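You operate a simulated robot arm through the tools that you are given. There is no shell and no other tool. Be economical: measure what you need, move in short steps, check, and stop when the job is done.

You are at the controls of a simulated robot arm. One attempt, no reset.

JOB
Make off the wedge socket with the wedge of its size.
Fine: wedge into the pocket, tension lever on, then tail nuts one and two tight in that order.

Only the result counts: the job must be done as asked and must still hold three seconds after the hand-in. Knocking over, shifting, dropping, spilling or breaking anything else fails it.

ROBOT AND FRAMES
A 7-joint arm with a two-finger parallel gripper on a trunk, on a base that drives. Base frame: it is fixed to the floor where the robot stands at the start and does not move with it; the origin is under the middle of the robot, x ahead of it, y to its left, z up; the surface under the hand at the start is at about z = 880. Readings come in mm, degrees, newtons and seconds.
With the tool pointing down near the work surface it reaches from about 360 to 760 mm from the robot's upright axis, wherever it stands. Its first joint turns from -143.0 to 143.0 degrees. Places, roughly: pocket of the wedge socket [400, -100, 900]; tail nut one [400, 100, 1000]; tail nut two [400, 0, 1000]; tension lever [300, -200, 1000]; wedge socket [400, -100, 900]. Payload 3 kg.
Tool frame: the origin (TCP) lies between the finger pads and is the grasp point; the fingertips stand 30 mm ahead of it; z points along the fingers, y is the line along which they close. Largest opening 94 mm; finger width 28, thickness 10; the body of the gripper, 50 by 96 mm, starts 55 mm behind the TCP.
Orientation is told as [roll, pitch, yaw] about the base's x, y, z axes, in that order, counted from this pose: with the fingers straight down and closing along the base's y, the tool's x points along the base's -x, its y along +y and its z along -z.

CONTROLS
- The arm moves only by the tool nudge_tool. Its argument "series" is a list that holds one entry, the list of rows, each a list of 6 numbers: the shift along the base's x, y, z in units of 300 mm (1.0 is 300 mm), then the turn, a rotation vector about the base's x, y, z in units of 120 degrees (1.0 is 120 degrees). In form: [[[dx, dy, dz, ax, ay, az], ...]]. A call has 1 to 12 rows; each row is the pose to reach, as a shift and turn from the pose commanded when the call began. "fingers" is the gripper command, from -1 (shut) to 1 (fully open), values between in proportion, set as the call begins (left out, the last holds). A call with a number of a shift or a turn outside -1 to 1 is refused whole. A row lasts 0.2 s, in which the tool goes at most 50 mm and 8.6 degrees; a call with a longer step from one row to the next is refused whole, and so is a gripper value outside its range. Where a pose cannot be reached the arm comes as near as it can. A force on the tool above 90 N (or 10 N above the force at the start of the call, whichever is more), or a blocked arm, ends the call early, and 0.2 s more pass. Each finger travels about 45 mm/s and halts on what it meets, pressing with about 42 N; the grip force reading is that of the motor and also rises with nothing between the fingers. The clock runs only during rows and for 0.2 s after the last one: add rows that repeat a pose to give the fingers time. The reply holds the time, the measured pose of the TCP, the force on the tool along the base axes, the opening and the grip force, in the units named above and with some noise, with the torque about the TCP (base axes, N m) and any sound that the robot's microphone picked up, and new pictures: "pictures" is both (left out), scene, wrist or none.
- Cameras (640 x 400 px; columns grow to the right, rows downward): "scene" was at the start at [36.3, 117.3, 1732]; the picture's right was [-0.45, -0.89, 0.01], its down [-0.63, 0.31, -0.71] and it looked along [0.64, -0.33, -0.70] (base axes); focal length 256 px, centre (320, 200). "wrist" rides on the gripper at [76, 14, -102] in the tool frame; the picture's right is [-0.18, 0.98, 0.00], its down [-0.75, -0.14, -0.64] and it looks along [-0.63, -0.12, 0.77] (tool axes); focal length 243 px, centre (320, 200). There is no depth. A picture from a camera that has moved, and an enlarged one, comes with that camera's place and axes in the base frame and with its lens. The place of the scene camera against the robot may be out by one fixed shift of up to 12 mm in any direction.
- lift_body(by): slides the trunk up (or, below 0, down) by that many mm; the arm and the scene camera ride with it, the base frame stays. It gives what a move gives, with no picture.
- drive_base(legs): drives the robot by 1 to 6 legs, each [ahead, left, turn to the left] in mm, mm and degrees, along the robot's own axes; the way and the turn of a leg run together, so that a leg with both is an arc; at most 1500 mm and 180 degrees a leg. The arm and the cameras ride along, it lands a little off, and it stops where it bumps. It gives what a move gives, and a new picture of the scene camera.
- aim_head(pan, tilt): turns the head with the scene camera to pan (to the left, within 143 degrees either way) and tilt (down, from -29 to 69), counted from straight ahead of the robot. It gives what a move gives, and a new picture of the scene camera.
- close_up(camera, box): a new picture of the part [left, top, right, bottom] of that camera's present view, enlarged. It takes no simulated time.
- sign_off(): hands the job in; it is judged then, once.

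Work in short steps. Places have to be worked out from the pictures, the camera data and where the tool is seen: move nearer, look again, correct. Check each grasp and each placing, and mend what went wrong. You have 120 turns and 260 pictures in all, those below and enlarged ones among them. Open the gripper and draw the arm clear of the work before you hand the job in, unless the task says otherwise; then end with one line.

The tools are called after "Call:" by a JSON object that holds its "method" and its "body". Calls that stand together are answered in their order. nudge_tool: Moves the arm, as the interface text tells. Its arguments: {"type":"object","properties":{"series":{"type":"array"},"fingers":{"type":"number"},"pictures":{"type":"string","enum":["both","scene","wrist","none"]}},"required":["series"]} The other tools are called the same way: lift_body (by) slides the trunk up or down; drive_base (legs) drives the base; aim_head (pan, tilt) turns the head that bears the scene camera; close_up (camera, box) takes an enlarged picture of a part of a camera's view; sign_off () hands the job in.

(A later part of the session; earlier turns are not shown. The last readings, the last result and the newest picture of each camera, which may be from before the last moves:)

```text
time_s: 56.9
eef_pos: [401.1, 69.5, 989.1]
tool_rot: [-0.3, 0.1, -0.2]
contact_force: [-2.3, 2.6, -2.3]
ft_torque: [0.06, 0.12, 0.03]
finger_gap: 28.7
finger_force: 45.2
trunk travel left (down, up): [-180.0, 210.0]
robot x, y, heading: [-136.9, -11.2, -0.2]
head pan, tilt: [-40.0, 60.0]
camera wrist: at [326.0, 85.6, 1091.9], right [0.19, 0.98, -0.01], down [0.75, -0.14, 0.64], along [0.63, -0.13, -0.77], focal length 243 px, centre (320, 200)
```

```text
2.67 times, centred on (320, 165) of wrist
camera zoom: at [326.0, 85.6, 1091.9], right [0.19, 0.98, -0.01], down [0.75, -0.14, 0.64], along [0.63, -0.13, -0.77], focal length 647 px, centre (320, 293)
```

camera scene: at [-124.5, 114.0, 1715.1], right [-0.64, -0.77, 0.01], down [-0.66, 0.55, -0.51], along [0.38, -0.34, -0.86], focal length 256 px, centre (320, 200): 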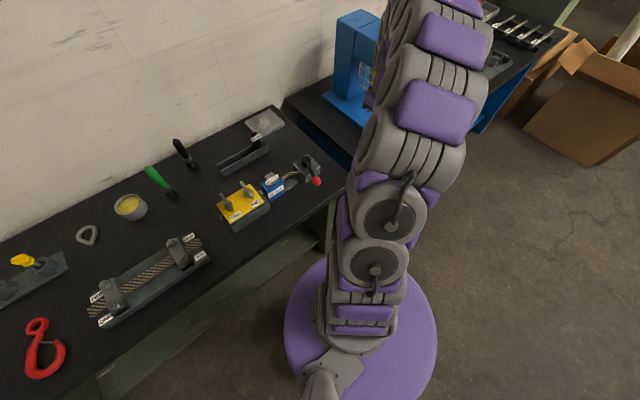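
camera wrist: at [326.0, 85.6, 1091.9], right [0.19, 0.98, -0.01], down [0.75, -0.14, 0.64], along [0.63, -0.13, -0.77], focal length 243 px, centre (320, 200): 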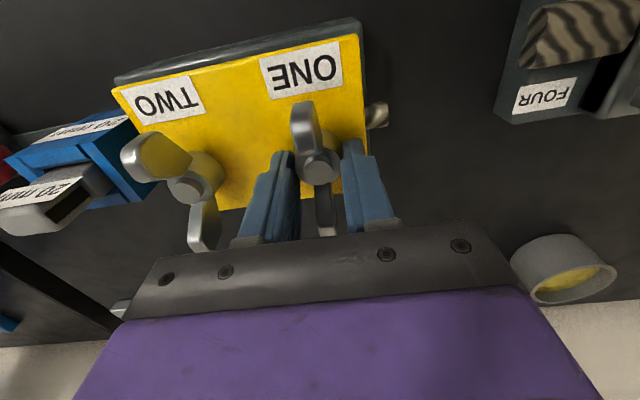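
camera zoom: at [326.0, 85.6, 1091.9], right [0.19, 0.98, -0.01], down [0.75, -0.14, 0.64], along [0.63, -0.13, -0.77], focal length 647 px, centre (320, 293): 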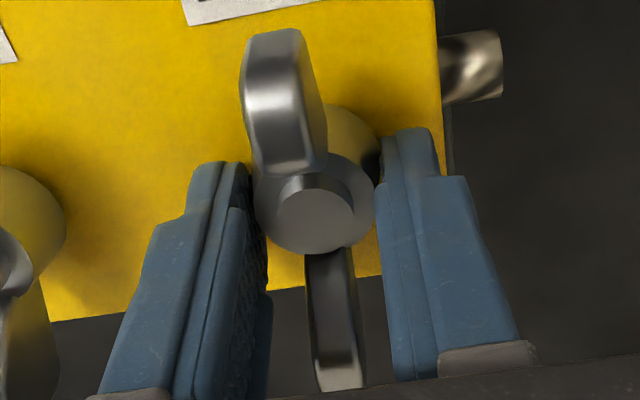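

The hub is clamped at 28.7 mm. I turn clockwise, seen from above, by 35°, and see whether the wings follow.

Call:
{"method": "nudge_tool", "body": {"series": [[[0, 0, 0, 0, 0, -0.06], [0, 0, 0, 0, 0, -0.12], [0, 0, 0, 0, 0, -0.18], [0, 0, 0, 0, 0, -0.24], [0, 0, 0, 0, 0, -0.3]]], "pictures": "wrist"}}

Call:
{"method": "close_up", "body": {"camera": "wrist", "box": [200, 90, 440, 240]}}

```text
time_s: 58.1
eef_pos: [400.9, 66.9, 988.8]
tool_rot: [-0.3, 0.1, -36.4]
contact_force: [-11.2, -9.5, -7.8]
ft_torque: [-0.85, -0.35, 0.09]
finger_gap: 28.8
finger_force: 44.8
trunk travel left (down, up): [-180.0, 210.0]
robot x, y, heading: [-137.8, -10.8, -0.1]
head pan, tilt: [-40.0, 60.0]
camera wrist: at [348.9, 124.6, 1091.9], right [0.73, 0.68, -0.01], down [0.53, -0.56, 0.64], along [0.43, -0.47, -0.77], focal length 243 px, centre (320, 200)
```

wrist: 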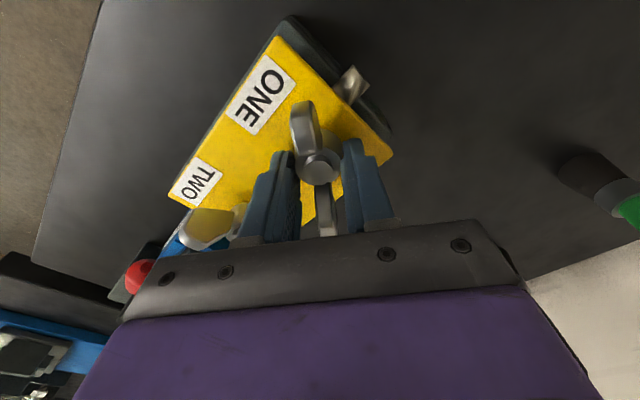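

```text
2.67 times, centred on (320, 165) of wrist
camera zoom: at [348.9, 124.6, 1091.9], right [0.73, 0.68, -0.01], down [0.53, -0.56, 0.64], along [0.43, -0.47, -0.77], focal length 647 px, centre (320, 293)
```

zoom: 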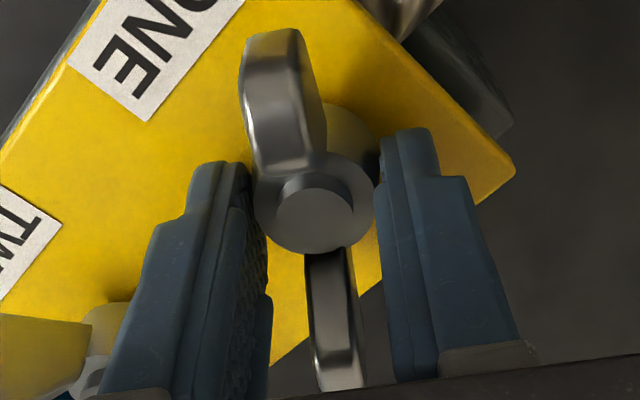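

The nut turns with the grip and only light torque. I continue clockwise.

Call:
{"method": "nudge_tool", "body": {"series": [[[0, 0, 0, 0, 0, -0.065], [0, 0, 0, 0, 0, -0.13], [0, 0, 0, 0, 0, -0.195], [0, 0, 0, 0, 0, -0.26], [0, 0, 0, 0, 0, -0.325], [0, 0, 0, 0, 0, -0.39], [0, 0, 0, 0, 0, -0.45]]], "pictures": "wrist"}}

```text
time_s: 59.7
eef_pos: [397.0, 67.6, 989.6]
tool_rot: [-0.5, 0.0, -90.5]
contact_force: [-46.8, -21.3, -12.4]
ft_torque: [-0.22, 1.24, 0.19]
finger_gap: 29.0
finger_force: 44.7
trunk travel left (down, up): [-180.0, 210.0]
robot x, y, heading: [-138.3, -14.5, 0.2]
head pan, tilt: [-40.0, 60.0]
camera wrist: at [413.1, 144.1, 1093.2], right [0.98, -0.19, -0.01], down [-0.14, -0.75, 0.64], along [-0.13, -0.63, -0.77], focal length 243 px, centre (320, 200)
```

wrist: 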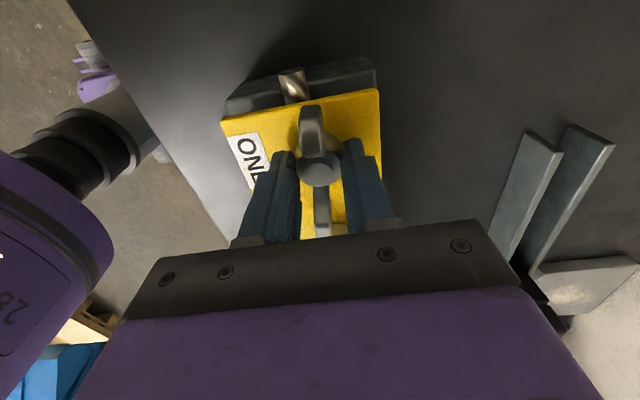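

90° done and still free. The sideways force says the nut's axis is a few mm toward -x, so I correct that and go on.

Call:
{"method": "nudge_tool", "body": {"series": [[[-0.016, -0.006, 0, 0, 0, -0.065], [-0.016, -0.006, 0, 0, 0, -0.13], [-0.016, -0.006, 0, 0, 0, -0.195], [-0.016, -0.006, 0, 0, 0, -0.26], [-0.016, -0.006, 0, 0, 0, -0.325]]], "pictures": "wrist"}}

```text
time_s: 60.9
eef_pos: [396.7, 65.6, 989.3]
tool_rot: [-0.1, 0.0, -129.4]
contact_force: [-29.1, -0.5, -5.6]
ft_torque: [0.28, 0.66, 0.06]
finger_gap: 28.2
finger_force: 45.0
trunk travel left (down, up): [-180.0, 210.0]
robot x, y, heading: [-137.8, -14.2, -0.2]
head pan, tilt: [-40.0, 60.0]
camera wrist: at [455.9, 118.4, 1092.8], right [0.64, -0.77, 0.0], down [-0.59, -0.49, 0.64], along [-0.49, -0.41, -0.77], focal length 243 px, centre (320, 200)
```

wrist: 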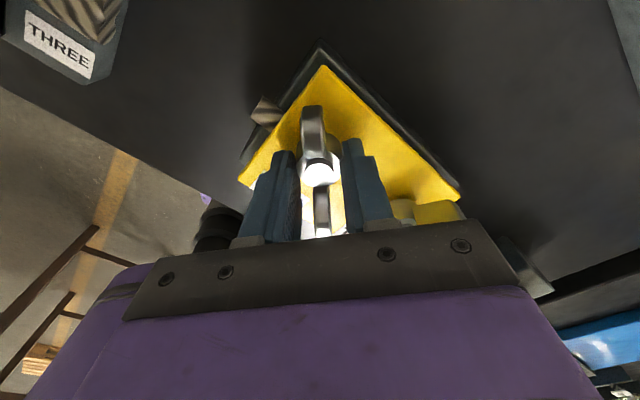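

129° and still following the grip. I continue.

Call:
{"method": "nudge_tool", "body": {"series": [[[-0.008, 0, 0, 0, 0, -0.06], [-0.008, 0, 0, 0, 0, -0.12], [-0.008, 0, 0, 0, 0, -0.18], [-0.008, 0, 0, 0, 0, -0.24], [-0.008, 0, 0, 0, 0, -0.3]]], "pictures": "wrist"}}

```text
time_s: 62.1
eef_pos: [395.8, 68.7, 988.9]
tool_rot: [-0.2, 0.0, -165.4]
contact_force: [-7.5, 6.5, -1.7]
ft_torque: [0.38, -0.29, 0.0]
finger_gap: 28.1
finger_force: 44.8
trunk travel left (down, up): [-180.0, 210.0]
robot x, y, heading: [-138.4, -12.0, 0.0]
head pan, tilt: [-40.0, 60.0]
camera wrist: at [473.0, 74.6, 1092.2], right [0.07, -1.0, 0.0], down [-0.76, -0.06, 0.64], along [-0.64, -0.04, -0.77], focal length 243 px, centre (320, 200)
```

wrist: 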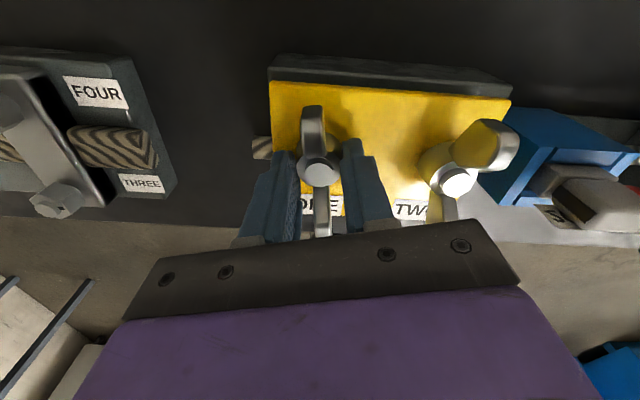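

No torque build-up yet. I keep turning until the arm or the nut stops.

Call:
{"method": "nudge_tool", "body": {"series": [[[0, 0, 0, 0, 0, -0.065], [0, 0, 0, 0, 0, -0.13], [0, 0, 0, 0, 0, -0.195], [0, 0, 0, 0, 0, -0.26], [0, 0, 0, 0, 0, -0.325], [0, 0, 0, 0, 0, -0.39]]], "pictures": "wrist"}}

```text
time_s: 63.5
eef_pos: [340.6, 17.5, 983.7]
tool_rot: [-4.3, 0.0, 149.7]
contact_force: [-10.1, 25.4, 32.2]
ft_torque: [0.33, 0.11, -0.09]
finger_gap: 0.0
finger_force: 32.9
out of reach, approached as far as the arm can: row 3, 4, 5, 6
trunk travel left (down, up): [-180.0, 210.0]
robot x, y, heading: [-133.7, -19.4, -0.1]
head pan, tilt: [-40.0, 60.0]
stopped in row 6: the force on the tool passed its limit at 116 N (the readings are from after the stop); the commanded pose is now the measured one
camera wrist: at [395.7, -39.6, 1086.3], right [-0.65, -0.75, -0.07], down [-0.6, 0.46, 0.65], along [-0.46, 0.47, -0.76], focal length 243 px, centre (320, 200)
```

wrist: 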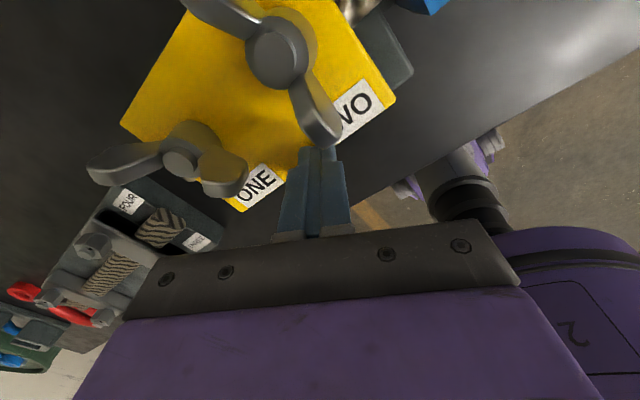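

The arm reached its wrist limit and slid off the nut, toward nut TWO. I raise the tool straight up at once.

Call:
{"method": "nudge_tool", "body": {"series": [[[-0.01, -0.01, 0.03, 0, 0, 0], [-0.01, -0.01, 0.12, 0, 0, 0], [-0.01, -0.01, 0.25, 0, 0, 0], [-0.01, -0.01, 0.38, 0, 0, 0], [-0.01, -0.01, 0.45, 0, 0, 0]]], "pictures": "wrist"}}

Call:
{"method": "close_up", "body": {"camera": "scene", "box": [190, 120, 350, 245]}}

```text
time_s: 64.7
eef_pos: [328.2, 14.2, 1113.3]
tool_rot: [-3.4, 0.3, 149.9]
contact_force: [0.5, -0.1, 0.1]
ft_torque: [-0.03, 0.0, 0.01]
finger_gap: 0.4
finger_force: 33.1
out of reach, approached as far as the arm can: row 4, 5
trunk travel left (down, up): [-180.0, 210.0]
robot x, y, heading: [-135.1, -18.1, -0.2]
head pan, tilt: [-40.0, 60.0]
camera wrist: at [383.0, -40.6, 1215.7], right [-0.65, -0.76, -0.06], down [-0.6, 0.47, 0.64], along [-0.46, 0.46, -0.76], focal length 243 px, centre (320, 200)
```

wrist: 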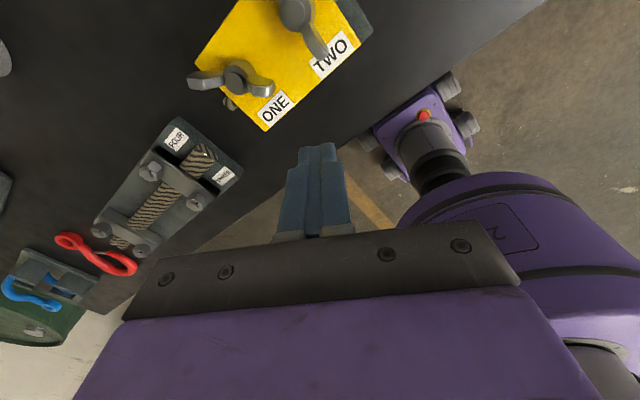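

```text
3.20 times, centred on (270, 182) of scene
camera zoom: at [-123.0, 88.7, 1716.8], right [-0.64, -0.77, 0.0], down [-0.66, 0.56, -0.5], along [0.38, -0.32, -0.87], focal length 818 px, centre (480, 256)
```

zoom: 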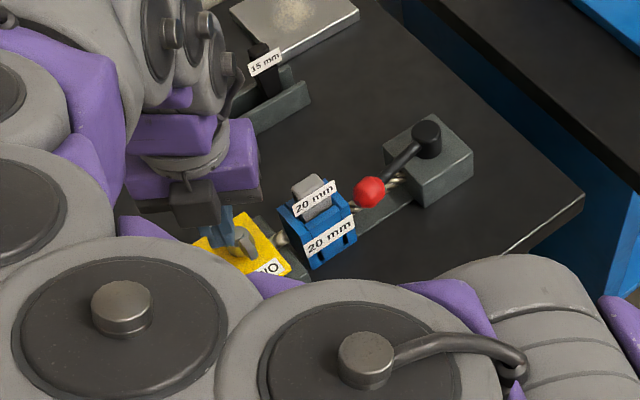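

The lever and wedge still hold. I unwind the wrist in the other direction while going back above nut ONE at a safe height.

Call:
{"method": "nudge_tool", "body": {"series": [[[0.02, 0.02, 0.02, 0, 0, 0.07], [0.04, 0.04, 0.04, 0, 0, 0.14], [0.06, 0.06, 0.06, 0, 0, 0.21], [0.08, 0.08, 0.06, 0, 0, 0.28], [0.1, 0.1, 0.06, 0, 0, 0.35], [0.13, 0.12, 0.06, 0, 0, 0.42], [0.16, 0.14, 0.06, 0, 0, 0.49], [0.19, 0.16, 0.06, 0, 0, 0.56], [0.22, 0.18, 0.06, 0, 0, 0.63], [0.22, 0.18, 0.06, 0, 0, 0.7], [0.22, 0.18, 0.06, 0, 0, 0.77], [0.22, 0.18, 0.06, 0, 0, 0.84]]], "fingers": 0.3, "pictures": "none"}}

Call:
{"method": "nudge_tool", "body": {"series": [[[0, 0, 0, 0, 0, 0.07], [0, 0, 0, 0, 0, 0.14], [0, 0, 0, 0, 0, 0.21], [0, 0, 0, 0, 0, 0.28], [0, 0, 0, 0, 0, 0.35], [0, 0, 0, 0, 0, 0.42], [0, 0, 0, 0, 0, 0.49], [0, 0, 0, 0, 0, 0.56], [0, 0, 0, 0, 0, 0.63], [0, 0, 0, 0, 0, 0.7], [0, 0, 0, 0, 0, 0.77], [0, 0, 0, 0, 0, 0.84]]], "pictures": "wrist"}}

```text
time_s: 67.3
eef_pos: [394.2, 67.0, 1129.6]
tool_rot: [-3.3, 0.1, -109.4]
contact_force: [0.2, -0.3, -0.1]
ft_torque: [-0.02, -0.02, -0.01]
finger_gap: 61.0
finger_force: 0.1
trunk travel left (down, up): [-180.0, 210.0]
robot x, y, heading: [-138.9, -17.5, 0.0]
head pan, tilt: [-40.0, 60.0]
```

```text
time_s: 69.9
eef_pos: [394.2, 65.5, 1130.2]
tool_rot: [-3.6, 0.3, -8.6]
contact_force: [0.3, -0.5, -0.8]
ft_torque: [0.01, -0.03, 0.0]
finger_gap: 61.0
finger_force: 0.1
trunk travel left (down, up): [-180.0, 210.0]
robot x, y, heading: [-136.1, -17.5, 0.1]
head pan, tilt: [-40.0, 60.0]
camera wrist: at [323.0, 98.9, 1232.5], right [0.33, 0.94, -0.06], down [0.73, -0.21, 0.65], along [0.6, -0.26, -0.76], focal length 243 px, centre (320, 200)
```

wrist: 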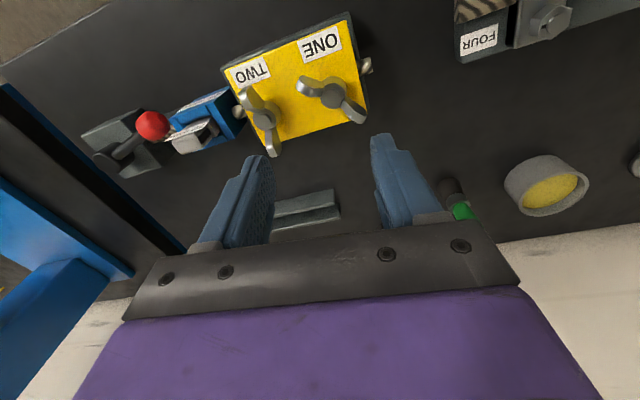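

Nut ONE's wings now lie at about 48°, and nut TWO hasn't moved. I level the tool, then turn it to +48° so it lines up with the wings and has a long clockwise range.

Call:
{"method": "nudge_tool", "body": {"series": [[[0.007, 0.008, 0, 0.0297, -0.0045, 0], [0.007, 0.008, 0, 0.0297, -0.0045, 0]]], "pictures": "none"}}

Call:
{"method": "nudge_tool", "body": {"series": [[[0, 0, -0.04, 0, 0, 0.07], [0, 0, -0.08, 0, 0, 0.14], [0, 0, -0.12, 0, 0, 0.21], [0, 0, -0.16, 0, 0, 0.28], [0, 0, -0.2, 0, 0, 0.35], [0, 0, -0.25, 0, 0, 0.42], [0, 0, -0.3, 0, 0, 0.47], [0, 0, -0.3, 0, 0, 0.47]]], "pictures": "wrist"}}

Call:
{"method": "close_up", "body": {"camera": "wrist", "box": [200, 40, 440, 190]}}

```text
time_s: 70.5
eef_pos: [396.4, 68.5, 1129.6]
tool_rot: [0.1, 0.3, -8.7]
contact_force: [-0.1, -0.2, -0.3]
ft_torque: [0.0, -0.02, 0.01]
finger_gap: 60.9
finger_force: 0.2
trunk travel left (down, up): [-180.0, 210.0]
robot x, y, heading: [-136.0, -13.3, 0.0]
head pan, tilt: [-40.0, 60.0]
```

```text
time_s: 72.3
eef_pos: [396.0, 70.1, 1040.2]
tool_rot: [0.2, 0.4, 47.8]
contact_force: [-0.5, -0.1, 0.2]
ft_torque: [0.01, 0.0, -0.03]
finger_gap: 61.1
finger_force: 0.1
trunk travel left (down, up): [-180.0, 210.0]
robot x, y, heading: [-135.7, -17.7, -0.1]
head pan, tilt: [-40.0, 60.0]
camera wrist: at [335.8, 23.3, 1144.1], right [-0.6, 0.8, 0.0], down [0.61, 0.46, 0.64], along [0.51, 0.39, -0.77], focal length 243 px, centre (320, 200)
```

wrist: 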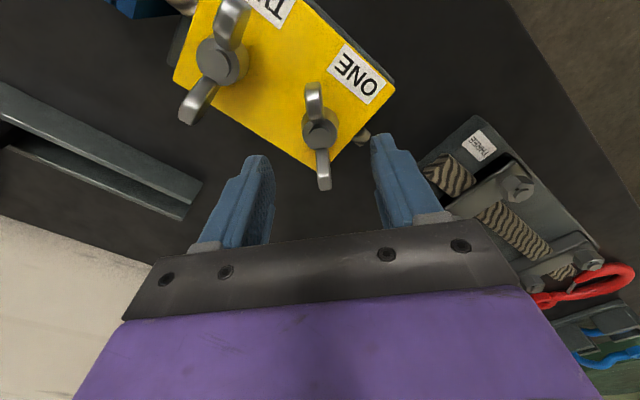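

```text
2.67 times, centred on (320, 115) of wrist
camera zoom: at [335.8, 23.3, 1144.1], right [-0.6, 0.8, 0.0], down [0.61, 0.46, 0.64], along [0.51, 0.39, -0.77], focal length 647 px, centre (320, 427)
```

zoom: 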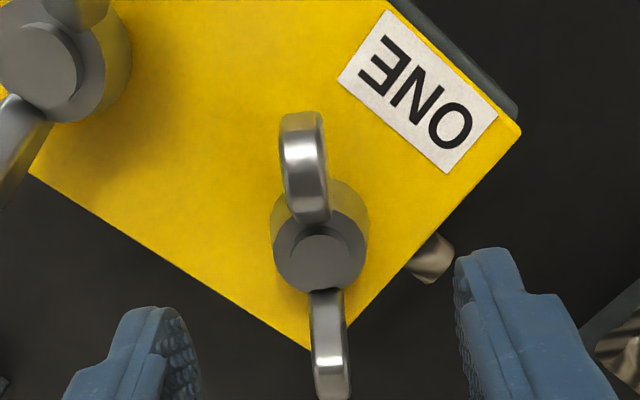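

Well aligned. I go down to z = 989 and clamp.

Call:
{"method": "nudge_tool", "body": {"series": [[[0.005, 0.003, -0.06, 0, 0, 0], [0.005, 0.003, -0.12, 0, 0, 0], [0.005, 0.003, -0.15, 0, 0, 0], [0.005, 0.003, -0.17, 0, 0, 0]]], "pictures": "none"}}

Call:
{"method": "nudge_tool", "body": {"series": [[[0, 0, 0, 0, 0, 0], [0, 0, 0, 0, 0, 0], [0, 0, 0, 0, 0, 0], [0, 0, 0, 0, 0, 0]]], "fingers": -1, "pictures": "wrist"}}

```text
time_s: 73.3
eef_pos: [396.7, 70.0, 989.3]
tool_rot: [0.1, 0.3, 47.7]
contact_force: [0.0, 0.4, 0.1]
ft_torque: [-0.02, -0.01, 0.01]
finger_gap: 61.1
finger_force: 0.2
trunk travel left (down, up): [-180.0, 210.0]
robot x, y, heading: [-136.8, -19.1, 0.1]
head pan, tilt: [-40.0, 60.0]
```

```text
time_s: 74.3
eef_pos: [396.8, 70.8, 989.0]
tool_rot: [0.2, 0.3, 47.8]
contact_force: [-1.3, 2.2, -2.0]
ft_torque: [0.07, 0.04, 0.0]
finger_gap: 28.3
finger_force: 45.2
trunk travel left (down, up): [-180.0, 210.0]
robot x, y, heading: [-134.1, -12.9, -0.0]
head pan, tilt: [-40.0, 60.0]
camera wrist: at [336.9, 24.4, 1093.1], right [-0.6, 0.8, 0.0], down [0.62, 0.46, 0.64], along [0.51, 0.39, -0.77], focal length 243 px, centre (320, 200)
```

wrist: 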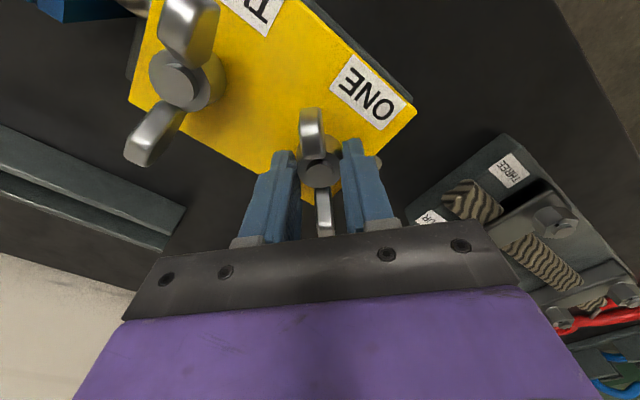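

Clamped. I turn clockwise about 100° and check the torque.

Call:
{"method": "nudge_tool", "body": {"series": [[[0, 0, 0, 0, 0, -0.07], [0, 0, 0, 0, 0, -0.14], [0, 0, 0, 0, 0, -0.21], [0, 0, 0, 0, 0, -0.28], [0, 0, 0, 0, 0, -0.35], [0, 0, 0, 0, 0, -0.42], [0, 0, 0, 0, 0, -0.49], [0, 0, 0, 0, 0, -0.56], [0, 0, 0, 0, 0, -0.63], [0, 0, 0, 0, 0, -0.7], [0, 0, 0, 0, 0, -0.77], [0, 0, 0, 0, 0, -0.84]]], "pictures": "wrist"}}

```text
time_s: 76.9
eef_pos: [397.2, 68.8, 989.4]
tool_rot: [0.1, 0.3, -53.3]
contact_force: [-6.3, -3.6, -13.5]
ft_torque: [-0.57, -0.09, 0.04]
finger_gap: 28.6
finger_force: 45.5
trunk travel left (down, up): [-180.0, 210.0]
robot x, y, heading: [-137.0, -14.7, -0.1]
head pan, tilt: [-40.0, 60.0]
camera wrist: at [363.9, 138.5, 1092.6], right [0.9, 0.44, 0.0], down [0.34, -0.69, 0.64], along [0.28, -0.57, -0.77], focal length 243 px, centre (320, 200)
```

wrist: 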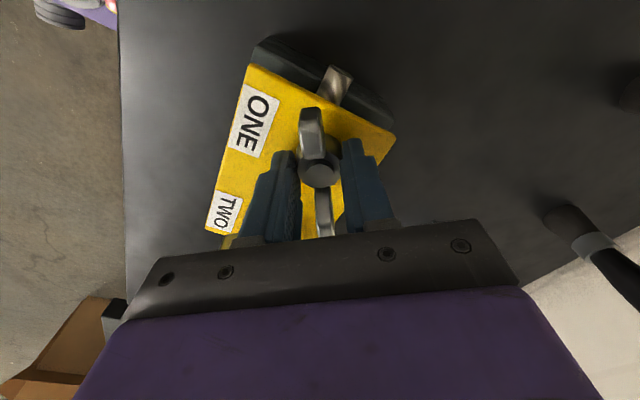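

The tool is being pulled slightly down, so the nut is threading downward, which means it is tightening. I follow it down a little and continue.

Call:
{"method": "nudge_tool", "body": {"series": [[[0, 0, -0.002, 0, 0, -0.07], [0, 0, -0.002, 0, 0, -0.14], [0, 0, -0.003, 0, 0, -0.21], [0, 0, -0.003, 0, 0, -0.28], [0, 0, -0.004, 0, 0, -0.35], [0, 0, -0.004, 0, 0, -0.42], [0, 0, -0.005, 0, 0, -0.49], [0, 0, -0.005, 0, 0, -0.56], [0, 0, -0.006, 0, 0, -0.63], [0, 0, -0.006, 0, 0, -0.7], [0, 0, -0.006, 0, 0, -0.77], [0, 0, -0.006, 0, 0, -0.84]]], "pictures": "wrist"}}

```text
time_s: 79.5
eef_pos: [397.0, 71.0, 987.7]
tool_rot: [0.4, 0.1, -152.2]
contact_force: [-16.4, 2.2, -3.2]
ft_torque: [4.04, -0.8, 29.08]
finger_gap: 70.7
finger_force: 44.4
trunk travel left (down, up): [-180.0, 210.0]
robot x, y, heading: [-139.0, -13.3, -0.0]
head pan, tilt: [-40.0, 60.0]
camera wrist: at [471.1, 95.1, 1090.5], right [0.3, -0.96, 0.01], down [-0.74, -0.22, 0.64], along [-0.61, -0.19, -0.77], focal length 243 px, centre (320, 200)
```

wrist: 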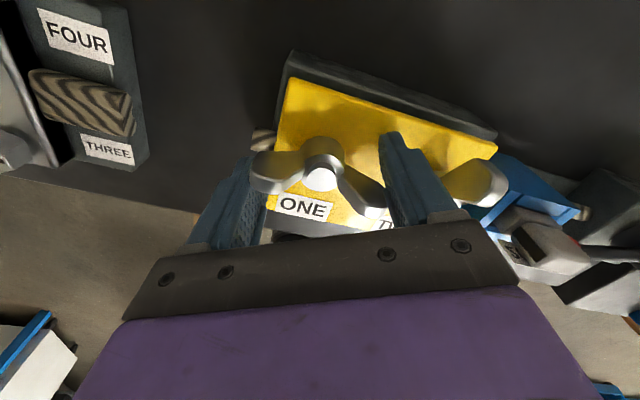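

29 N m and the fingers pried open against the wings: nut ONE has hit its stop and is tight. I open and back the turn off a little, then rise.

Call:
{"method": "nudge_tool", "body": {"series": [[[0, 0, 0, 0, 0, 0.03], [0, 0, 0, 0, 0, 0.06], [0, 0, 0.06, 0, 0, 0.06], [0, 0, 0.15, 0, 0, 0.06], [0, 0, 0.28, 0, 0, 0.06], [0, 0, 0.4, 0, 0, 0.06], [0, 0, 0.4, 0, 0, 0.06]]], "fingers": 1, "pictures": "wrist"}}

Call:
{"method": "close_up", "body": {"camera": "wrist", "box": [200, 40, 520, 240]}}

```text
time_s: 81.1
eef_pos: [398.3, 71.3, 1106.5]
tool_rot: [0.2, 0.2, -146.7]
contact_force: [-0.3, -0.6, 0.5]
ft_torque: [0.01, -0.01, 0.0]
finger_gap: 94.0
finger_force: 0.1
trunk travel left (down, up): [-180.0, 210.0]
robot x, y, heading: [-137.8, -17.1, 0.1]
head pan, tilt: [-40.0, 60.0]
camera wrist: at [469.7, 101.1, 1211.0], right [0.39, -0.92, 0.0], down [-0.71, -0.29, 0.64], along [-0.59, -0.25, -0.77], focal length 243 px, centre (320, 200)
```

wrist: 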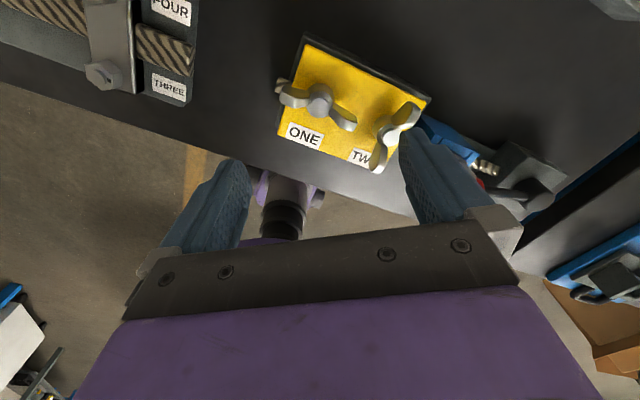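

```text
2.00 times, centred on (360, 140) of wrist
camera zoom: at [469.7, 101.1, 1211.0], right [0.39, -0.92, 0.0], down [-0.71, -0.29, 0.64], along [-0.59, -0.25, -0.77], focal length 485 px, centre (240, 320)
```

zoom: 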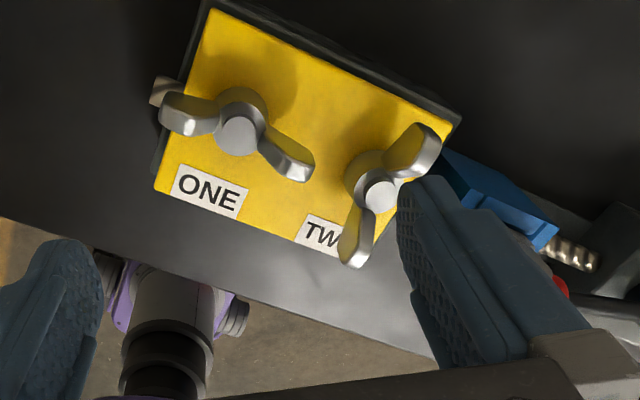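

Nut ONE's wings now lie along y, tight. Next is nut TWO at about (398, -8), with its wings at about 15°. I unwind the wrist to +15° above it, with the fingers at medium opening.

Call:
{"method": "nudge_tool", "body": {"series": [[[0, -0.02, 0.02, 0, 0, 0.07], [0, -0.04, 0.04, 0, 0, 0.14], [0, -0.06, 0.04, 0, 0, 0.21], [0, -0.08, 0.04, 0, 0, 0.28], [0, -0.1, 0.04, 0, 0, 0.35], [0, -0.12, 0.04, 0, 0, 0.42], [0, -0.14, 0.04, 0, 0, 0.49], [0, -0.16, 0.04, 0, 0, 0.56], [0, -0.18, 0.04, 0, 0, 0.63], [0, -0.2, 0.04, 0, 0, 0.7], [0, -0.23, 0.04, 0, 0, 0.77], [0, -0.26, 0.04, 0, 0, 0.84]]], "fingers": 0.3, "pictures": "none"}}

Call:
{"method": "nudge_tool", "body": {"series": [[[0, 0, 0, 0, 0, 0.07], [0, 0, -0.04, 0, 0, 0.14], [0, 0, -0.08, 0, 0, 0.21], [0, 0, -0.12, 0, 0, 0.28], [0, 0, -0.16, 0, 0, 0.35], [0, 0, -0.2, 0, 0, 0.42], [0, 0, -0.24, 0, 0, 0.49], [0, 0, -0.24, 0, 0, 0.508], [0, 0, -0.24, 0, 0, 0.508]]], "pictures": "wrist"}}

Call:
{"method": "close_up", "body": {"camera": "wrist", "box": [200, 40, 440, 190]}}

```text
time_s: 83.7
eef_pos: [398.0, -8.6, 1119.7]
tool_rot: [0.3, 0.2, -45.7]
contact_force: [0.1, 0.4, 0.7]
ft_torque: [0.02, -0.02, 0.02]
finger_gap: 61.2
finger_force: 0.1
trunk travel left (down, up): [-180.0, 210.0]
robot x, y, heading: [-134.5, -16.5, -0.2]
head pan, tilt: [-40.0, 60.0]
```

```text
time_s: 85.7
eef_pos: [398.7, -8.0, 1047.3]
tool_rot: [0.2, 0.3, 15.2]
contact_force: [0.1, -0.9, -0.7]
ft_torque: [-0.01, -0.01, -0.06]
finger_gap: 60.8
finger_force: 0.0
trunk travel left (down, up): [-180.0, 210.0]
robot x, y, heading: [-135.9, -15.8, 0.1]
head pan, tilt: [-40.0, 60.0]
camera wrist: at [321.7, -14.1, 1151.3], right [-0.08, 1.0, 0.0], down [0.77, 0.06, 0.64], along [0.64, 0.05, -0.77], focal length 243 px, centre (320, 200)
```

wrist: 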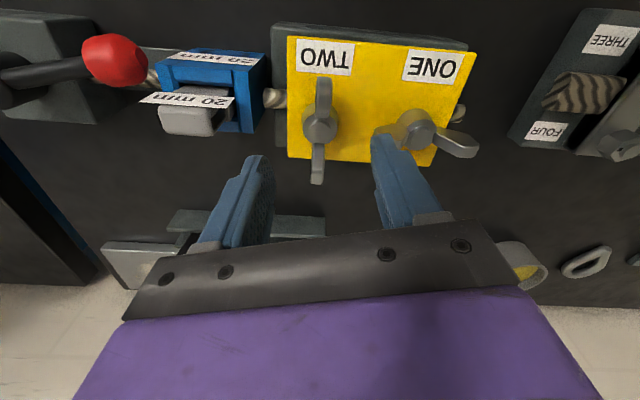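

```text
2.67 times, centred on (320, 115) of wrist
camera zoom: at [321.7, -14.1, 1151.3], right [-0.08, 1.0, 0.0], down [0.77, 0.06, 0.64], along [0.64, 0.05, -0.77], focal length 647 px, centre (320, 427)
```

zoom: 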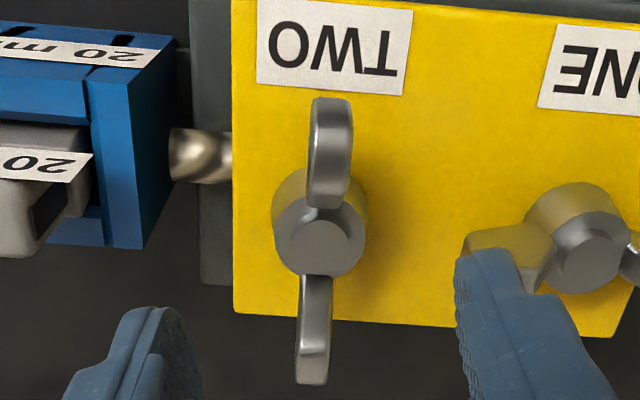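

Nut TWO is well centred. I narrow the opening to about 46 mm to stay clear of nut ONE's wing, go down and clamp.

Call:
{"method": "nudge_tool", "body": {"series": [[[0, 0, 0, 0, 0, 0], [0, 0, -0.06, 0, 0, 0], [0, 0, -0.12, 0, 0, 0], [0, 0, -0.165, 0, 0, 0], [0, 0, -0.195, 0, 0, 0]]], "fingers": -0.02, "pictures": "wrist"}}

Call:
{"method": "nudge_tool", "body": {"series": [[[0, 0, 0, 0, 0, 0], [0, 0, 0, 0, 0, 0], [0, 0, 0, 0, 0, 0]]], "fingers": -1, "pictures": "wrist"}}

```text
time_s: 86.9
eef_pos: [399.0, -8.7, 988.4]
tool_rot: [0.2, 0.4, 15.1]
contact_force: [0.3, 0.2, -0.8]
ft_torque: [0.01, 0.03, 0.0]
finger_gap: 46.2
finger_force: 0.1
trunk travel left (down, up): [-180.0, 210.0]
robot x, y, heading: [-138.5, -14.2, -0.2]
head pan, tilt: [-40.0, 60.0]
camera wrist: at [322.0, -14.4, 1092.9], right [-0.08, 1.0, 0.0], down [0.77, 0.06, 0.64], along [0.64, 0.05, -0.77], focal length 243 px, centre (320, 200)
```

wrist: 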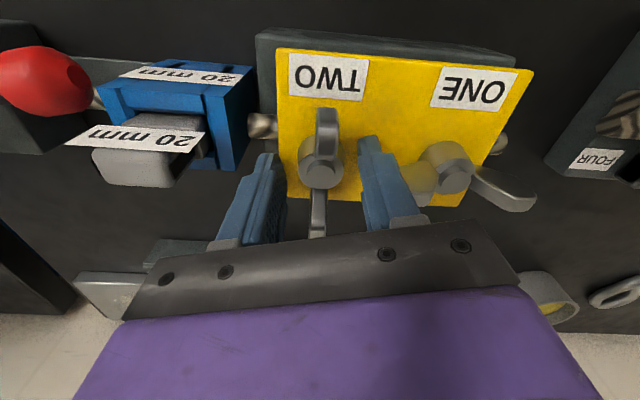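

```text
time_s: 87.7
eef_pos: [397.8, -8.4, 988.3]
tool_rot: [0.2, 0.3, 15.1]
contact_force: [-1.1, 2.1, 1.6]
ft_torque: [0.04, 0.17, -0.03]
finger_gap: 28.7
finger_force: 45.0
trunk travel left (down, up): [-180.0, 210.0]
robot x, y, heading: [-134.7, -15.0, -0.2]
head pan, tilt: [-40.0, 60.0]
camera wrist: at [321.8, -13.7, 1092.9], right [-0.08, 1.0, 0.0], down [0.77, 0.06, 0.64], along [0.64, 0.05, -0.77], focal length 243 px, centre (320, 200)
```

wrist: 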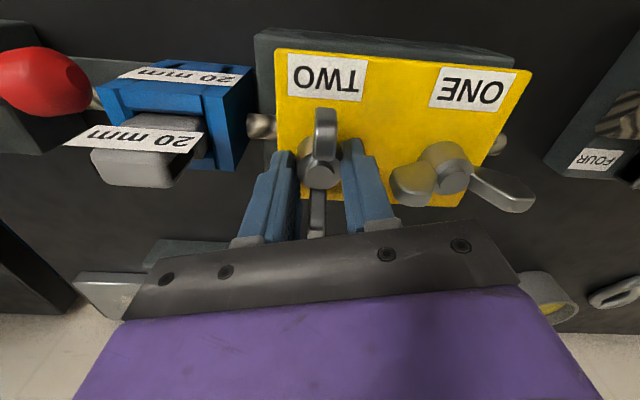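

Clamped. I turn clockwise 100°.

Call:
{"method": "nudge_tool", "body": {"series": [[[0, 0, 0, 0, 0, -0.07], [0, 0, 0, 0, 0, -0.14], [0, 0, -0.001, 0, 0, -0.21], [0, 0, -0.001, 0, 0, -0.28], [0, 0, -0.002, 0, 0, -0.35], [0, 0, -0.002, 0, 0, -0.42], [0, 0, -0.003, 0, 0, -0.49], [0, 0, -0.003, 0, 0, -0.56], [0, 0, -0.004, 0, 0, -0.63], [0, 0, -0.004, 0, 0, -0.7], [0, 0, -0.004, 0, 0, -0.77], [0, 0, -0.004, 0, 0, -0.84]]], "pictures": "wrist"}}

```text
time_s: 90.3
eef_pos: [397.4, -10.7, 987.8]
tool_rot: [0.2, 0.3, -85.9]
contact_force: [-9.2, -4.7, 4.6]
ft_torque: [-0.29, 0.23, 0.0]
finger_gap: 28.4
finger_force: 44.8
trunk travel left (down, up): [-180.0, 210.0]
robot x, y, heading: [-133.6, -15.4, 0.2]
head pan, tilt: [-40.0, 60.0]
camera wrist: at [405.8, 67.7, 1091.5], right [0.99, -0.11, 0.0], down [-0.09, -0.76, 0.64], along [-0.07, -0.63, -0.77], focal length 243 px, centre (320, 200)
```

wrist: 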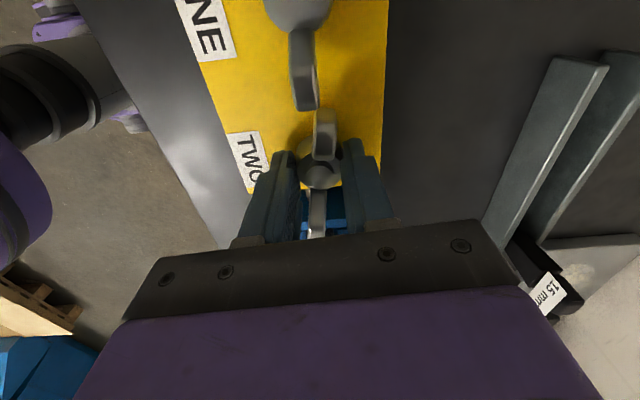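

The nut follows and its wing clears nut ONE's wing. I turn another 70°.

Call:
{"method": "nudge_tool", "body": {"series": [[[-0.005, -0.002, 0, 0, 0, -0.07], [-0.005, -0.002, 0, 0, 0, -0.14], [-0.005, -0.002, -0.001, 0, 0, -0.21], [-0.005, -0.002, -0.001, 0, 0, -0.28], [-0.005, -0.002, -0.002, 0, 0, -0.35], [-0.005, -0.002, -0.002, 0, 0, -0.42], [-0.005, -0.002, -0.002, 0, 0, -0.49], [-0.005, -0.002, -0.002, 0, 0, -0.56]]], "pictures": "wrist"}}

```text
time_s: 92.1
eef_pos: [396.6, -9.7, 987.9]
tool_rot: [0.2, 0.2, -153.0]
contact_force: [-4.1, 1.2, 7.2]
ft_torque: [-0.04, 0.4, -0.01]
finger_gap: 28.6
finger_force: 44.9
trunk travel left (down, up): [-180.0, 210.0]
robot x, y, heading: [-138.9, -15.7, 0.0]
head pan, tilt: [-40.0, 60.0]
camera wrist: at [470.1, 13.9, 1090.7], right [0.28, -0.96, 0.0], down [-0.74, -0.21, 0.64], along [-0.61, -0.18, -0.77], focal length 243 px, centre (320, 200)
```

wrist: 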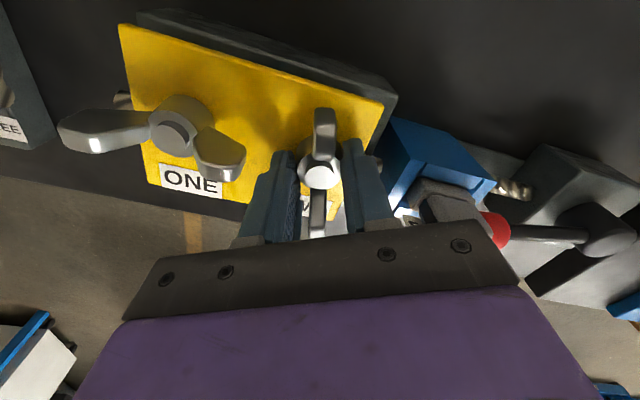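

168° done with no stop yet. I regrip: open slightly, rise, unwind 180° to +27°, and go down again.

Call:
{"method": "nudge_tool", "body": {"series": [[[0, 0, 0, 0, 0, 0], [0, 0, 0, 0, 0, 0], [0, 0, 0.08, 0, 0, 0], [0, 0, 0.2, 0, 0, 0], [0, 0, 0.24, 0, 0, 0.07], [0, 0, 0.24, 0, 0, 0.14], [0, 0, 0.24, 0, 0, 0.21], [0, 0, 0.24, 0, 0, 0.28], [0, 0, 0.24, 0, 0, 0.35], [0, 0, 0.24, 0, 0, 0.42], [0, 0, 0.24, 0, 0, 0.49], [0, 0, 0.24, 0, 0, 0.56]]], "fingers": -0.02, "pictures": "none"}}

Call:
{"method": "nudge_tool", "body": {"series": [[[0, 0, 0, 0, 0, 0.07], [0, 0, 0, 0, 0, 0.14], [0, 0, 0, 0, 0, 0.21], [0, 0, 0, 0, 0, 0.28], [0, 0, 0, 0, 0, 0.35], [0, 0, 0, 0, 0, 0.42], [0, 0, 0, 0, 0, 0.49], [0, 0, 0, 0, 0, 0.56], [0, 0, 0, 0, 0, 0.63], [0, 0, 0, 0, 0, 0.7], [0, 0, 0, 0, 0, 0.77], [0, 0, 0, 0, 0, 0.84]]], "pictures": "none"}}

Call:
{"method": "nudge_tool", "body": {"series": [[[0, 0, 0, 0, 0, 0.05], [0, 0, 0, 0, 0, 0.1], [0, 0, 0, 0, 0, 0.1]]], "pictures": "wrist"}}

```text
time_s: 94.7
eef_pos: [397.0, -9.9, 1059.6]
tool_rot: [0.1, 0.1, -85.7]
contact_force: [-0.7, -0.5, 0.9]
ft_torque: [0.03, 0.0, 0.02]
finger_gap: 46.0
finger_force: 0.0
trunk travel left (down, up): [-180.0, 210.0]
robot x, y, heading: [-136.0, -11.8, -0.2]
head pan, tilt: [-40.0, 60.0]
```

```text
time_s: 97.3
eef_pos: [397.1, -9.7, 1059.4]
tool_rot: [0.3, 0.3, 15.3]
contact_force: [-1.0, -0.9, 0.3]
ft_torque: [-0.01, 0.02, 0.02]
finger_gap: 46.0
finger_force: 0.0
trunk travel left (down, up): [-180.0, 210.0]
robot x, y, heading: [-136.3, -14.3, -0.1]
head pan, tilt: [-40.0, 60.0]
```

```text
time_s: 98.1
eef_pos: [395.9, -8.6, 1058.5]
tool_rot: [0.2, 0.3, 27.0]
contact_force: [-0.4, 1.0, -0.1]
ft_torque: [-0.01, -0.01, 0.04]
finger_gap: 46.0
finger_force: 0.2
trunk travel left (down, up): [-180.0, 210.0]
robot x, y, heading: [-133.8, -19.8, -0.1]
head pan, tilt: [-40.0, 60.0]
camera wrist: at [323.3, -30.7, 1163.0], right [-0.28, 0.96, 0.0], down [0.74, 0.22, 0.64], along [0.61, 0.18, -0.77], focal length 243 px, centre (320, 200)
```

wrist: 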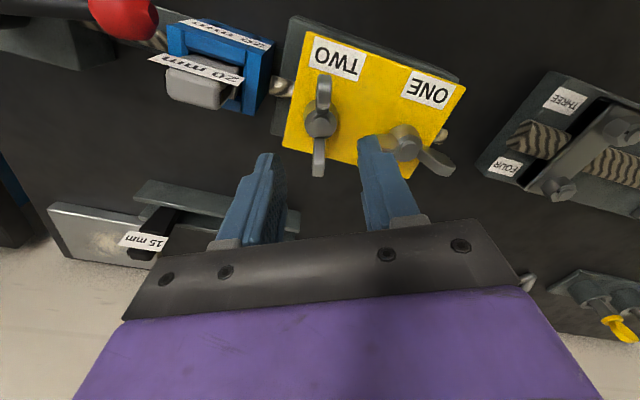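

Aligned again. I go down and clamp.

Call:
{"method": "nudge_tool", "body": {"series": [[[0, 0, -0.08, 0, 0, 0], [0, 0, -0.16, 0, 0, 0], [0, 0, -0.21, 0, 0, 0], [0, 0, -0.237, 0, 0, 0], [0, 0, -0.237, 0, 0, 0]]], "pictures": "none"}}

Call:
{"method": "nudge_tool", "body": {"series": [[[0, 0, 0, 0, 0, 0], [0, 0, 0, 0, 0, 0], [0, 0, 0, 0, 0, 0], [0, 0, 0, 0, 0, -0.07], [0, 0, 0, 0, 0, -0.14], [0, 0, 0, 0, 0, -0.21], [0, 0, 0, 0, 0, -0.28], [0, 0, 0, 0, 0, -0.35], [0, 0, 0, 0, 0, -0.42]]], "fingers": -1, "pictures": "wrist"}}

```text
time_s: 99.3
eef_pos: [396.5, -9.5, 988.3]
tool_rot: [0.2, 0.3, 27.0]
contact_force: [-0.1, -0.2, -0.5]
ft_torque: [0.0, 0.0, -0.02]
finger_gap: 46.2
finger_force: 0.1
trunk travel left (down, up): [-180.0, 210.0]
robot x, y, heading: [-135.6, -14.2, 0.1]
head pan, tilt: [-40.0, 60.0]
```

```text
time_s: 101.3
eef_pos: [397.4, -9.0, 988.7]
tool_rot: [0.1, 0.3, -23.5]
contact_force: [-0.6, 3.0, -4.5]
ft_torque: [0.18, 0.24, 0.01]
finger_gap: 28.5
finger_force: 44.8
trunk travel left (down, up): [-180.0, 210.0]
robot x, y, heading: [-138.5, -16.8, 0.1]
head pan, tilt: [-40.0, 60.0]
camera wrist: at [333.1, 35.4, 1091.7], right [0.56, 0.83, 0.0], down [0.64, -0.43, 0.64], along [0.53, -0.36, -0.77], focal length 243 px, centre (320, 200)
```

wrist: 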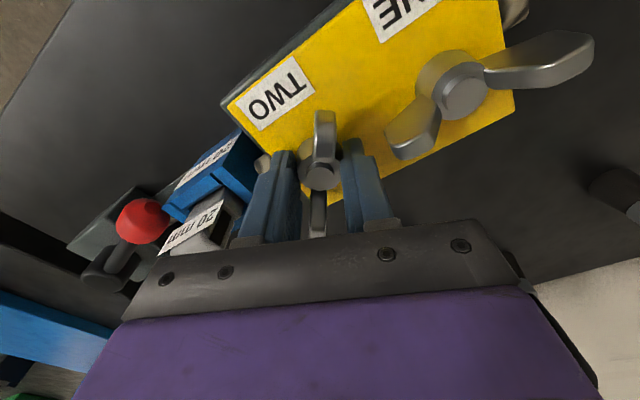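

About 218° in total now. Nut ONE stopped around 264°, so from here I use smaller turns.

Call:
{"method": "nudge_tool", "body": {"series": [[[0, 0, 0, 0, 0, -0.06], [0, 0, 0, 0, 0, -0.12], [0, 0, 0, 0, 0, -0.18], [0, 0, 0, 0, 0, -0.24], [0, 0, 0, 0, 0, -0.3]]], "pictures": "wrist"}}

```text
time_s: 102.5
eef_pos: [396.6, -8.1, 988.4]
tool_rot: [0.1, 0.2, -59.5]
contact_force: [-0.4, 8.2, -4.5]
ft_torque: [0.42, 0.15, 0.03]
finger_gap: 28.2
finger_force: 44.9
trunk travel left (down, up): [-180.0, 210.0]
robot x, y, heading: [-141.9, -13.6, 0.1]
head pan, tilt: [-40.0, 60.0]
camera wrist: at [370.6, 65.0, 1091.3], right [0.94, 0.34, 0.0], down [0.26, -0.72, 0.64], along [0.22, -0.6, -0.77], focal length 243 px, centre (320, 200)
```

wrist: 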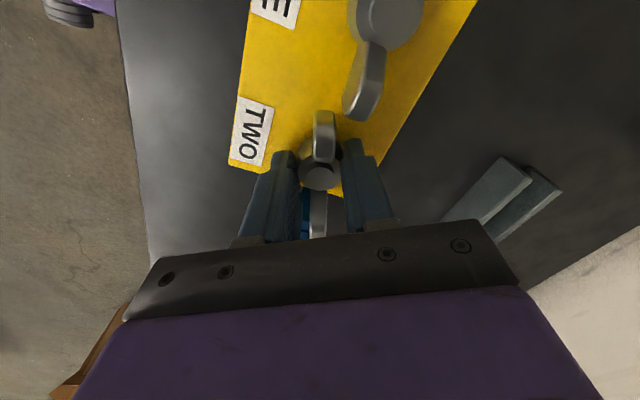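

Call:
{"method": "nudge_tool", "body": {"series": [[[0, 0, 0, 0, 0, -0.04], [0, 0, 0, 0, 0, -0.08], [0, 0, 0, 0, 0, -0.12], [0, 0, 0, 0, 0, -0.16]]], "pictures": "wrist"}}

```text
time_s: 103.5
eef_pos: [396.3, -8.5, 988.3]
tool_rot: [0.1, 0.2, -78.6]
contact_force: [0.2, 8.0, -5.6]
ft_torque: [-0.07, -0.14, 0.34]
finger_gap: 28.1
finger_force: 45.3
trunk travel left (down, up): [-180.0, 210.0]
robot x, y, heading: [-134.4, -16.2, 0.0]
head pan, tilt: [-40.0, 60.0]
camera wrist: at [395.8, 69.5, 1091.4], right [1.0, 0.01, 0.0], down [0.01, -0.77, 0.64], along [0.01, -0.64, -0.77], focal length 243 px, centre (320, 200)
```

wrist: 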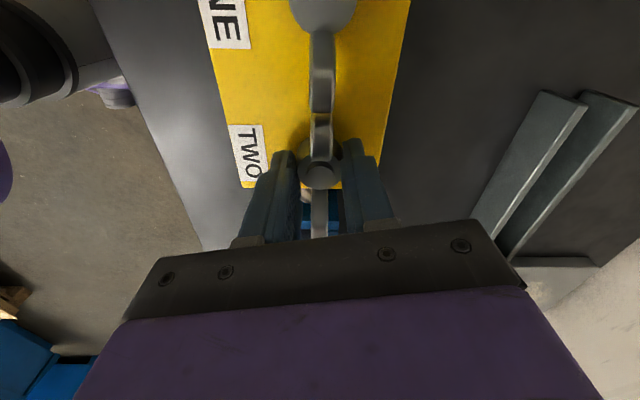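

Torque is just starting to rise (0.34 N m) at about 273°. I continue in small steps.

Call:
{"method": "nudge_tool", "body": {"series": [[[0, 0, 0, 0, 0, -0.04], [0, 0, 0, 0, 0, -0.08], [0, 0, 0, 0, 0, -0.12]]], "pictures": "wrist"}}

Call:
{"method": "close_up", "body": {"camera": "wrist", "box": [200, 90, 440, 240]}}

```text
time_s: 104.3
eef_pos: [396.2, -10.3, 987.2]
tool_rot: [0.2, 0.1, -93.0]
contact_force: [2.2, -0.1, 3.2]
ft_torque: [-0.13, -0.05, 0.39]
finger_gap: 27.9
finger_force: 44.6
trunk travel left (down, up): [-180.0, 210.0]
robot x, y, heading: [-139.3, -16.0, -0.1]
head pan, tilt: [-40.0, 60.0]
camera wrist: at [414.9, 65.7, 1092.1], right [0.97, -0.24, 0.0], down [-0.18, -0.75, 0.64], along [-0.15, -0.62, -0.77], focal length 243 px, centre (320, 200)
```

wrist: 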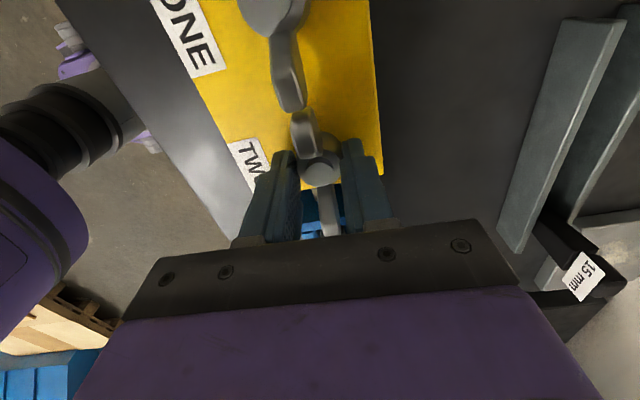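

```text
2.67 times, centred on (320, 165) of wrist
camera zoom: at [414.9, 65.7, 1092.1], right [0.97, -0.24, 0.0], down [-0.18, -0.75, 0.64], along [-0.15, -0.62, -0.77], focal length 647 px, centre (320, 293)
```

zoom: 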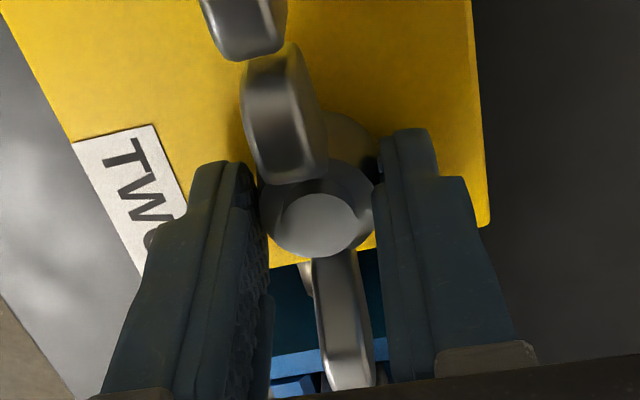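

The fingers now slip on the hub while the wings stay put, parallel to nut ONE's: nut TWO is at its stop. I turn a little more so the finger edges press on the wings and make sure of it.

Call:
{"method": "nudge_tool", "body": {"series": [[[0, 0, 0, 0, 0, -0.04], [0, 0, 0, 0, 0, -0.08], [0, 0, 0, 0, 0, -0.12]]], "pictures": "wrist"}}

```text
time_s: 105.1
eef_pos: [396.9, -9.6, 988.8]
tool_rot: [0.1, 0.3, -107.3]
contact_force: [1.1, 0.3, 11.1]
ft_torque: [-0.03, -0.05, 0.53]
finger_gap: 28.0
finger_force: 45.3
trunk travel left (down, up): [-180.0, 210.0]
robot x, y, heading: [-136.6, -16.3, -0.2]
head pan, tilt: [-40.0, 60.0]
camera wrist: at [432.8, 59.7, 1092.2], right [0.88, -0.47, 0.0], down [-0.36, -0.68, 0.64], along [-0.3, -0.56, -0.77], focal length 243 px, centre (320, 200)
```

wrist: 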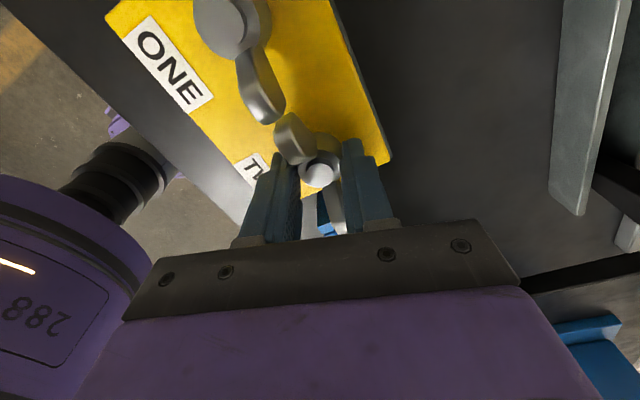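

A last 10° until the finger edge meets the wing, watching the torque.

Call:
{"method": "nudge_tool", "body": {"series": [[[0, 0, 0, 0, 0, -0.03], [0, 0, 0, 0, 0, -0.06], [0, 0, 0, 0, 0, -0.09]]], "pictures": "wrist"}}

```text
time_s: 105.9
eef_pos: [396.8, -9.4, 987.3]
tool_rot: [0.2, 0.2, -118.2]
contact_force: [4.7, -0.6, 14.5]
ft_torque: [-0.36, 1.2, 0.93]
finger_gap: 28.3
finger_force: 44.7
trunk travel left (down, up): [-180.0, 210.0]
robot x, y, heading: [-135.8, -15.5, -0.1]
head pan, tilt: [-40.0, 60.0]
camera wrist: at [444.9, 51.8, 1092.0], right [0.78, -0.63, 0.0], down [-0.48, -0.6, 0.64], along [-0.4, -0.5, -0.77], focal length 243 px, centre (320, 200)
```

wrist: 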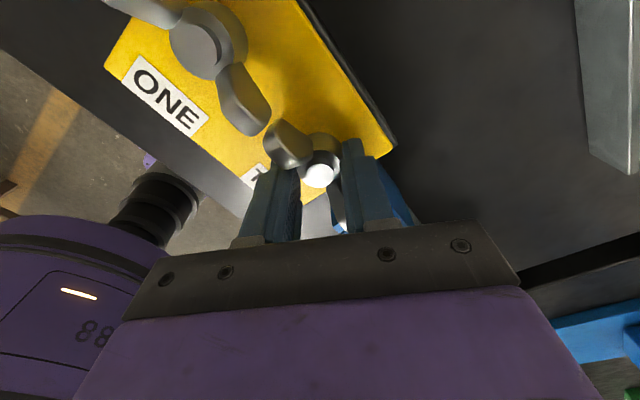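

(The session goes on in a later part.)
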